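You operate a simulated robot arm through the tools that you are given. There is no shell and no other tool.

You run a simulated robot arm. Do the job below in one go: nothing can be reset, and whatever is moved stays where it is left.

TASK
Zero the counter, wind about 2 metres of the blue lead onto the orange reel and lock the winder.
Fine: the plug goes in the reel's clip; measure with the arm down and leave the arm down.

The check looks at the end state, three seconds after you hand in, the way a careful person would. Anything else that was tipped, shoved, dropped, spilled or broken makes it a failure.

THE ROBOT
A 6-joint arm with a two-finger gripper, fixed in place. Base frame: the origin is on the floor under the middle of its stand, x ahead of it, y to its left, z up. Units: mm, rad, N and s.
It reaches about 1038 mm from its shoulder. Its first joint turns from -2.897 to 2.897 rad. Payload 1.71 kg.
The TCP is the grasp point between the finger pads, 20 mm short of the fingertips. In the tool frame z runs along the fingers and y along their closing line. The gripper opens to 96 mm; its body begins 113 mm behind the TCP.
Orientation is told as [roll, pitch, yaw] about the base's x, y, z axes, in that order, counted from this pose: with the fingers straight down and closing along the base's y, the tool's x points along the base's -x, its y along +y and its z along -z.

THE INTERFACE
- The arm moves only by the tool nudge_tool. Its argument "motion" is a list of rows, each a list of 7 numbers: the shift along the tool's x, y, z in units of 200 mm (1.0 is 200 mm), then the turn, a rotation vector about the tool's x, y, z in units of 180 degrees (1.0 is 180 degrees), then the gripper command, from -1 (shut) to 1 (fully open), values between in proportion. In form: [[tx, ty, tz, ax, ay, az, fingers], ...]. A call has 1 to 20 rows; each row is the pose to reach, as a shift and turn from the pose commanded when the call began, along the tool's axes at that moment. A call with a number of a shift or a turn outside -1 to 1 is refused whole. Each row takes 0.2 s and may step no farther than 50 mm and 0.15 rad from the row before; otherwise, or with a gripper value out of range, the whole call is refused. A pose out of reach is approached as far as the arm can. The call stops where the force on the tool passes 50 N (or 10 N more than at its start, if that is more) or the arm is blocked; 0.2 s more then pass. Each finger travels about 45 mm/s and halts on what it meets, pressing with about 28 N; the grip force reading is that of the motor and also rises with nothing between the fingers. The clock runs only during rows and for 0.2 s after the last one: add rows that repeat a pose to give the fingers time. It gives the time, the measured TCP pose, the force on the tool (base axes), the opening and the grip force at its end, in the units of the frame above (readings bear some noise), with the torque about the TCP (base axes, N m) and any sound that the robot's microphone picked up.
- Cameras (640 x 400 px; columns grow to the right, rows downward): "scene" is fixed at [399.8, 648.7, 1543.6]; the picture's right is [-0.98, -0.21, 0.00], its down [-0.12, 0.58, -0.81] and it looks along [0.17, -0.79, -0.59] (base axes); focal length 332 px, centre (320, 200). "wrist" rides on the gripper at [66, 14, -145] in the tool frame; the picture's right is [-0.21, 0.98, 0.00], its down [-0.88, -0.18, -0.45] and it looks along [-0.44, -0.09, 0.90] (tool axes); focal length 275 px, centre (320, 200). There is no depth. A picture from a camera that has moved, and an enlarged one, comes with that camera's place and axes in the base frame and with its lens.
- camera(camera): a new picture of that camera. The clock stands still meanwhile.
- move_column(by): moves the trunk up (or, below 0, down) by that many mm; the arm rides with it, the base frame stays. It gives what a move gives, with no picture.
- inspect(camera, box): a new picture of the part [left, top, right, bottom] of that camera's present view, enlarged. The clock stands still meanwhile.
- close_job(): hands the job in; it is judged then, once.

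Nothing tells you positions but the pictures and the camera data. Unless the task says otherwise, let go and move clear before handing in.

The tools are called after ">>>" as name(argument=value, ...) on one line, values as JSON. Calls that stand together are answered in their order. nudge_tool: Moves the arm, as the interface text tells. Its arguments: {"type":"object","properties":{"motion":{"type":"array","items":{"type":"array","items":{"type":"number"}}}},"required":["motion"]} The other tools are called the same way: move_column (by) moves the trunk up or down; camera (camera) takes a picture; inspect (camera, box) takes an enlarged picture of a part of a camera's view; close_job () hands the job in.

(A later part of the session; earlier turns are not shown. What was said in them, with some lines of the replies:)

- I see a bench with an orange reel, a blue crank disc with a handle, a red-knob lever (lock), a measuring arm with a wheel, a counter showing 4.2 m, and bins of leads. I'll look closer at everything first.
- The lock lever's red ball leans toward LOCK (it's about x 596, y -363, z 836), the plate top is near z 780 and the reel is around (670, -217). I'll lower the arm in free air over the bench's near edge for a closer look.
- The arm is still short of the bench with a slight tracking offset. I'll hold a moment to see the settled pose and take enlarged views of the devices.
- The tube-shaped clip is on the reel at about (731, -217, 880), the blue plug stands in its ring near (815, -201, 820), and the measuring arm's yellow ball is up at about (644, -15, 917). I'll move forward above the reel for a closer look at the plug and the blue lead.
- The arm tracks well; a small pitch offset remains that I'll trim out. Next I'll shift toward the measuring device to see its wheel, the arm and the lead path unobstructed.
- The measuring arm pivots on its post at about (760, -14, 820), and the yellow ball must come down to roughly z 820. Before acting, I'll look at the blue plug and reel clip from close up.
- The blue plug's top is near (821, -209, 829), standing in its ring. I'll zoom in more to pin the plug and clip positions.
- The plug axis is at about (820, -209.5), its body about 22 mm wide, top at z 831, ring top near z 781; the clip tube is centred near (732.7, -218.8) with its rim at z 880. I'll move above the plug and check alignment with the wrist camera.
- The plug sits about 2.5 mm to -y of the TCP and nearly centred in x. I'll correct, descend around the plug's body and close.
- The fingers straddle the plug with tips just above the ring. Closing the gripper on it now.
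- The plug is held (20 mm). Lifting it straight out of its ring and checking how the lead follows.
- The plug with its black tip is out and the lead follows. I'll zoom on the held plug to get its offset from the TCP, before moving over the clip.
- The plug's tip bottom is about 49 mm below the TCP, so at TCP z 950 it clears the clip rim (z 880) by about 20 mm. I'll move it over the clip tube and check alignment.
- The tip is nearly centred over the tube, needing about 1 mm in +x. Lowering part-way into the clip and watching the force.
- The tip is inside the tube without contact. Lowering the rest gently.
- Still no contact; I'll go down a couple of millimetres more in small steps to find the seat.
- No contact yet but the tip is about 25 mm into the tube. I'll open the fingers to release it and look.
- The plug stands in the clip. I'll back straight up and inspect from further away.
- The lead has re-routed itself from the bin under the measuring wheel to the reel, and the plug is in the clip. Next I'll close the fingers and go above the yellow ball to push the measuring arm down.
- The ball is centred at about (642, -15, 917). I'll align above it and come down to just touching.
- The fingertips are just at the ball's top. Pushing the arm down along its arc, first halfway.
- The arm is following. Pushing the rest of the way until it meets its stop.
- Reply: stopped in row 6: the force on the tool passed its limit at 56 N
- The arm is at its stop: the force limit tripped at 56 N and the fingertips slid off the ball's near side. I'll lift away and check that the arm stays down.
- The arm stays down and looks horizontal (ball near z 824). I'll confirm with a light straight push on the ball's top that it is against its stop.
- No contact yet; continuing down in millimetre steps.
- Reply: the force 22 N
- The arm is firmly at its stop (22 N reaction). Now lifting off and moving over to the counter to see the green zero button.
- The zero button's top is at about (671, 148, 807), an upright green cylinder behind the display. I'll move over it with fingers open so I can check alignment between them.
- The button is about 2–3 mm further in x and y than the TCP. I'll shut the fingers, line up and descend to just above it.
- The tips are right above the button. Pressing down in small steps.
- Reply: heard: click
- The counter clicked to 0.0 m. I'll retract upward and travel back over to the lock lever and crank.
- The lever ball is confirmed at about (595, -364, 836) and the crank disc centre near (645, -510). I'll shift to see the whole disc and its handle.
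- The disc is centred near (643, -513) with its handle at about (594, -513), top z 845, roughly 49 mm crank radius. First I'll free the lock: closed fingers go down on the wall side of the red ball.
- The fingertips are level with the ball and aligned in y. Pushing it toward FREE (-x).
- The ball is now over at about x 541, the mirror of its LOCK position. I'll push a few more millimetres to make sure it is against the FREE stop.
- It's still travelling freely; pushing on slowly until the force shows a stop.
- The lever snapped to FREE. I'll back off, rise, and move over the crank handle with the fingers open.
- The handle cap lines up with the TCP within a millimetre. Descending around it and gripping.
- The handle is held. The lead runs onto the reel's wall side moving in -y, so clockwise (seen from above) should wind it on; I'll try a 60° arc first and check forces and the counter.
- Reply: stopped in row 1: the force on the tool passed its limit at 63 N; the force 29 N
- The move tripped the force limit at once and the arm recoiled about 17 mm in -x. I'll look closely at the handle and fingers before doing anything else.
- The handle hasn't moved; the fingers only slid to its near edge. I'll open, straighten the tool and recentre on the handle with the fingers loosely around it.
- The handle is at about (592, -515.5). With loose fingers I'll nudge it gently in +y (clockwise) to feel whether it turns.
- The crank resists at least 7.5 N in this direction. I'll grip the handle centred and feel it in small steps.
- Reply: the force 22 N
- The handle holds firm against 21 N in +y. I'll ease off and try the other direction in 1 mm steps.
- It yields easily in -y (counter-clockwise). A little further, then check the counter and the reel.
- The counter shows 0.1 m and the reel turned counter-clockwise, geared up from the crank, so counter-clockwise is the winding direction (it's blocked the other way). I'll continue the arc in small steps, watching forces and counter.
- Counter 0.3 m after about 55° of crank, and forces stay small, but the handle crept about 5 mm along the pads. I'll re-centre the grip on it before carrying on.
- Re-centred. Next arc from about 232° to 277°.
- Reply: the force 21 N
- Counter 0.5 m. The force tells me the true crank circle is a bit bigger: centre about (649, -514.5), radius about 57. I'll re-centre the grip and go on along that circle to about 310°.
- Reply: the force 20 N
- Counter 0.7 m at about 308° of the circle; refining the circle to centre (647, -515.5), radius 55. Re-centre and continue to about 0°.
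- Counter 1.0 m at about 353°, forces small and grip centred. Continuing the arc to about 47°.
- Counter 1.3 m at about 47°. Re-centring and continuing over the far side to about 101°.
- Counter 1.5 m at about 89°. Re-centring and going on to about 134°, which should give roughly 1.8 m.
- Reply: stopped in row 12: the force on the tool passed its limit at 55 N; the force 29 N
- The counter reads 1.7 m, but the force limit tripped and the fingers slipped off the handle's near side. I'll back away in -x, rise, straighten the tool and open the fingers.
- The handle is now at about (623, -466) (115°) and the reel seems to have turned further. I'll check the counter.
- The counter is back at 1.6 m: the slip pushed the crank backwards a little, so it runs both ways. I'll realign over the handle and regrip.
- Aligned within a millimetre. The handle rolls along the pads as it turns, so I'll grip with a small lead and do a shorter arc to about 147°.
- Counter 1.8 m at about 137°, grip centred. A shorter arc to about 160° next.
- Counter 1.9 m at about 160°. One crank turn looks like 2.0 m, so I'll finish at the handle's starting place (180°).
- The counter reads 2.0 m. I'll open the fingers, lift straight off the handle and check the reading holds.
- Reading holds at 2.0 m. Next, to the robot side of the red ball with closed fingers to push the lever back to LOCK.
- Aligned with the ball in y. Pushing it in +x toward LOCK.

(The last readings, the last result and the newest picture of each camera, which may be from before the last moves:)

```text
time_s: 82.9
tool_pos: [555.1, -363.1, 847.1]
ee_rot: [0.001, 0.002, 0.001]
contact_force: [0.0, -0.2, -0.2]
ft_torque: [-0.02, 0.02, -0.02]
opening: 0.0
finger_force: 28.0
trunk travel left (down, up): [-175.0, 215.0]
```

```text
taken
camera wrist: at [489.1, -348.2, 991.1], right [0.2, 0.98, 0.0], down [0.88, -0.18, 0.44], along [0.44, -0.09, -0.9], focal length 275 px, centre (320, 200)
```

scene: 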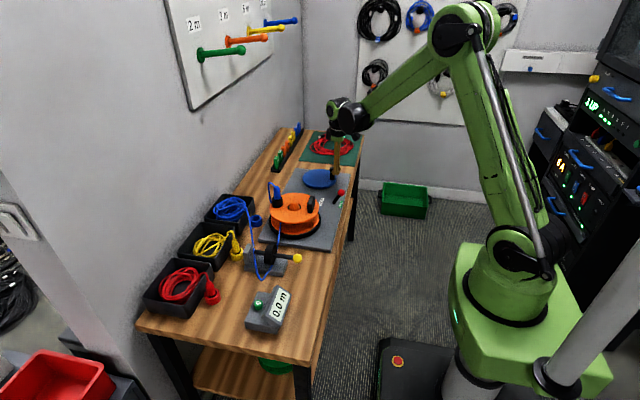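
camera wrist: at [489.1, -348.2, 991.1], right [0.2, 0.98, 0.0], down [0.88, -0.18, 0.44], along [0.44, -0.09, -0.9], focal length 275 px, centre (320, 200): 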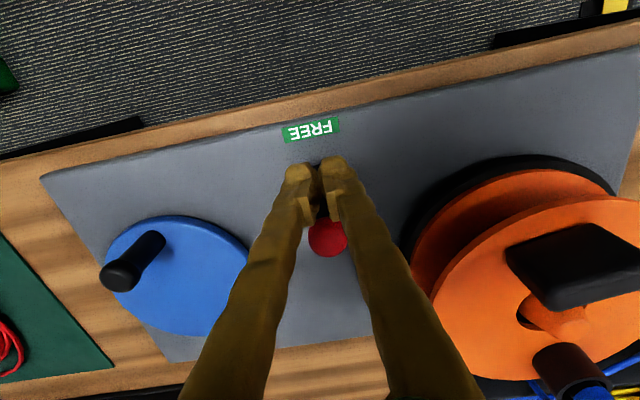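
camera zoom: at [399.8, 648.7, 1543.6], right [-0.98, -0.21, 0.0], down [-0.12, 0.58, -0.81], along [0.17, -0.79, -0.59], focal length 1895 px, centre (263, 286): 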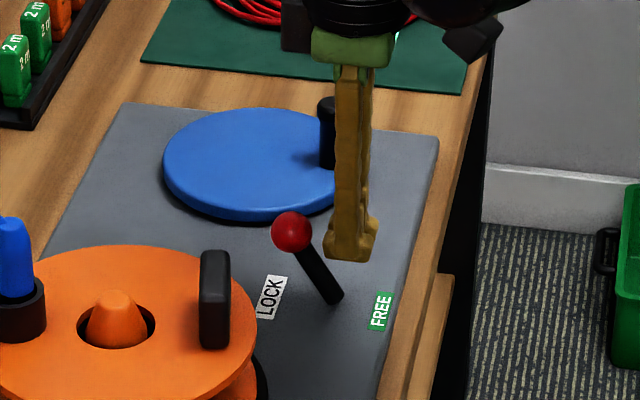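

The lever is back at its original LOCK position. I'll retreat up and clear, then check counter, arm, plug and everything else.

>>> nudge_tool(motion=[[0.05, 0, 0, 0, 0, 0, -1], [0.08, 0, -0.15, 0, 0, 0, -1], [0.1, 0, -0.35, 0, 0, 0, -1], [0.15, 0, -0.6, 0, 0, 0, -0.5], [0.3, 0, -0.8, 0, 0, 0, 0], [0.45, 0, -0.95, 0, 0, 0, 0], [0.55, 0, -0.95, 0, 0, 0, 0], [0.55, 0, -0.95, 0, 0, 0, 0]])

>>> camera(camera="scene")

>>> inspect(camera="scene", box=[230, 140, 360, 320])

>>> inspect(camera="scene", box=[220, 170, 320, 270])

>>> camera(camera="wrist")

```text
refused: row 4 steps farther than a row can; nothing moved
```

```text
taken
```

scene: 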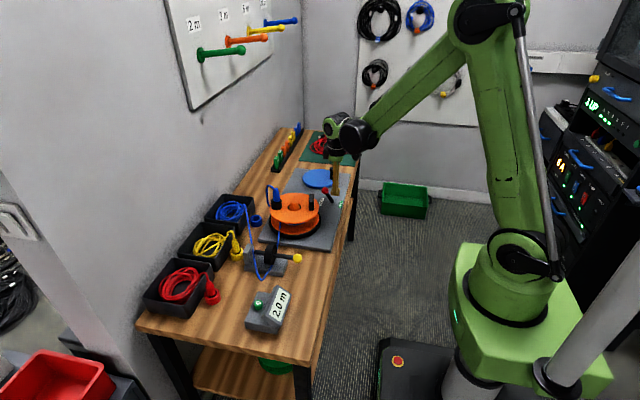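

```text
2.22 times, centred on (295, 230) of scene
camera zoom: at [399.8, 648.7, 1543.6], right [-0.98, -0.21, 0.0], down [-0.12, 0.58, -0.81], along [0.17, -0.79, -0.59], focal length 737 px, centre (376, 133)
```

zoom: 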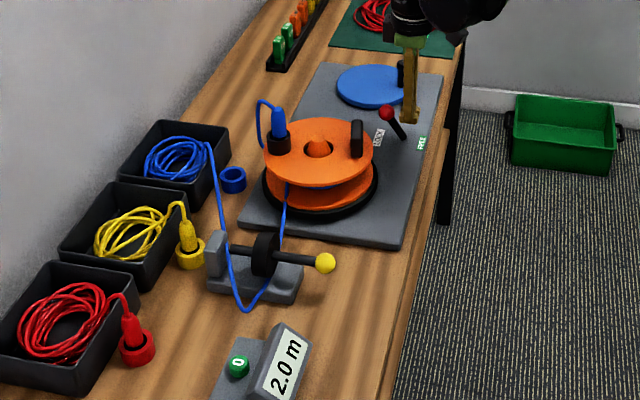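

```text
4.00 times, centred on (270, 220) of scene
camera zoom: at [399.8, 648.7, 1543.6], right [-0.98, -0.21, 0.0], down [-0.12, 0.58, -0.81], along [0.17, -0.79, -0.59], focal length 1326 px, centre (520, 120)
```

zoom: 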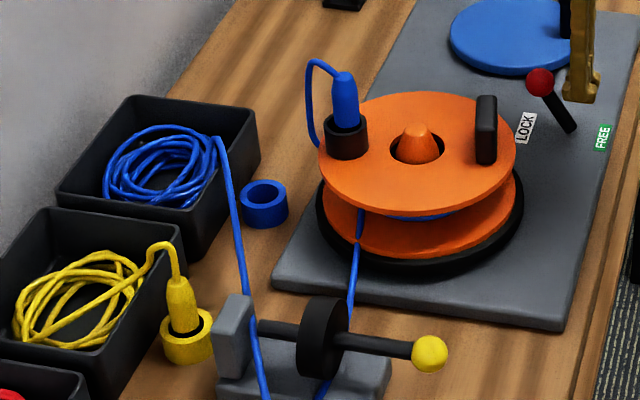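

```text
taken
camera wrist: at [489.1, -348.2, 991.1], right [0.2, 0.98, 0.0], down [0.88, -0.18, 0.44], along [0.44, -0.09, -0.9], focal length 275 px, centre (320, 200)
```

wrist: 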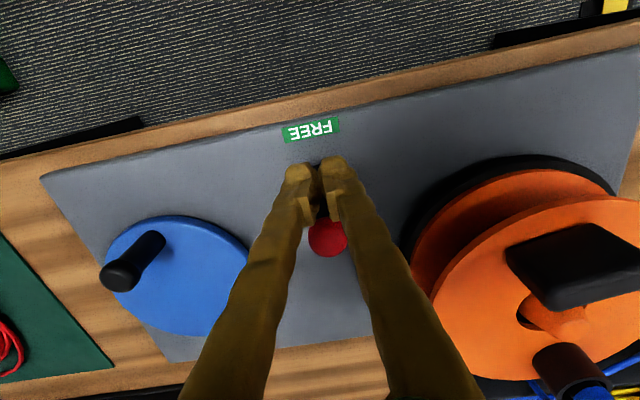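

The state looks right: counter 2.0 m, lever at LOCK, measuring arm down, plug in the clip. The retreat was refused for a too-long step, so I'll redo it with smaller rows.

>>> nudge_tool(motion=[[0.05, 0, 0, 0, 0, 0, -1], [0.08, 0, -0.15, 0, 0, 0, -1], [0.1, 0, -0.35, 0, 0, 0, -1], [0.15, 0, -0.55, 0, 0, 0, -1], [0.25, 0, -0.75, 0, 0, 0, -1], [0.4, 0, -0.9, 0, 0, 0, -1], [0.55, 0, -0.95, 0, 0, 0, -1], [0.55, 0, -0.95, 0, 0, 0, -1]])

>>> camera(camera="scene")

>>> inspect(camera="scene", box=[280, 150, 360, 220])

>>> inspect(camera="scene", box=[220, 200, 320, 330])

>>> camera(camera="wrist")

```text
time_s: 84.7
tool_pos: [445.1, -363.4, 1036.3]
ee_rot: [0.002, 0.001, 0.002]
contact_force: [-0.1, 0.4, 0.5]
ft_torque: [-0.01, -0.02, -0.02]
opening: 0.0
finger_force: 28.1
trunk travel left (down, up): [-175.0, 215.0]
```

```text
taken
```

scene: 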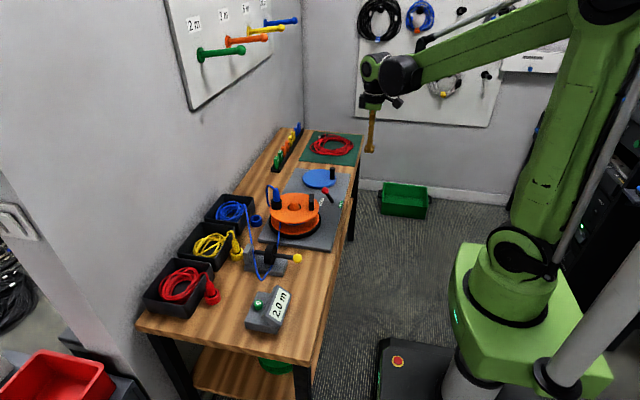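

```text
5.71 times, centred on (320, 185) of scene
camera zoom: at [399.8, 648.7, 1543.6], right [-0.98, -0.21, 0.0], down [-0.12, 0.58, -0.81], along [0.17, -0.79, -0.59], focal length 1895 px, centre (320, 286)
```

zoom: 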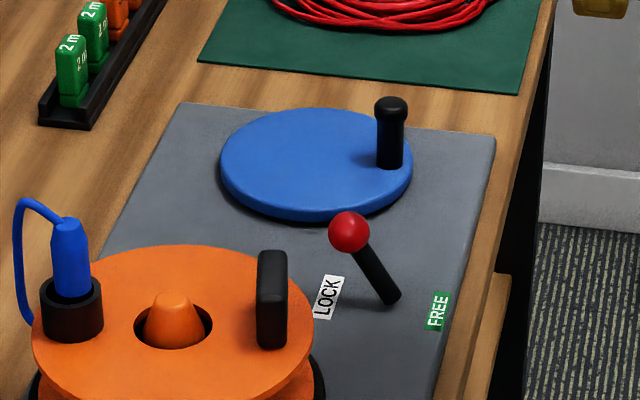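

```text
3.08 times, centred on (270, 265) of scene
camera zoom: at [399.8, 648.7, 1543.6], right [-0.98, -0.21, 0.0], down [-0.12, 0.58, -0.81], along [0.17, -0.79, -0.59], focal length 1020 px, centre (474, 0)
```

zoom: 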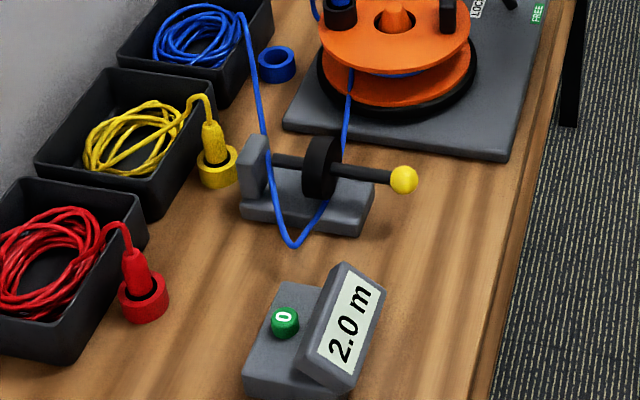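

```text
taken
camera wrist: at [378.5, -348.3, 1181.3], right [0.2, 0.98, 0.0], down [0.88, -0.18, 0.44], along [0.44, -0.09, -0.9], focal length 275 px, centre (320, 200)
```

wrist: 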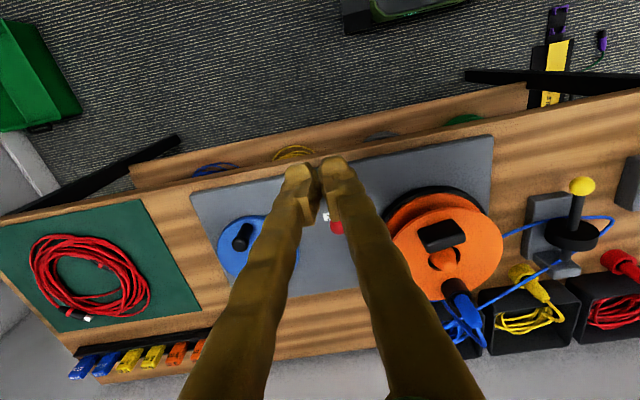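

The counter shows 2.0 m, the blue plug is in the reel's clip and the lead runs under the lowered measuring arm. The lever is at LOCK, nothing else has moved and the gripper is clear, so I'm handing in.

>>> close_job()

```text
The job is handed in.
```

The job is handed in: about 2 metres of the blue lead is wound onto the orange reel and the winder is locked.

- **Counter:** I zeroed it after fitting the plug and lowering the measuring arm. It read 2.0 m at the end.
- **Plug:** The blue plug stands in the reel's clip.
- **Measuring arm:** It stayed down throughout the winding and is still down, with the lead running under its wheel.
- **Lock:** The lever is back in the same LOCK position it started in.

At about 1.7 m the gripper slipped off the crank handle. The crank ran back to 1.6 m, and I wound on from there. Winding on to the lead only worked with the crank turned counter-clockwise seen from above. In the final pictures nothing else on the bench had been disturbed, and the gripper was empty and clear.
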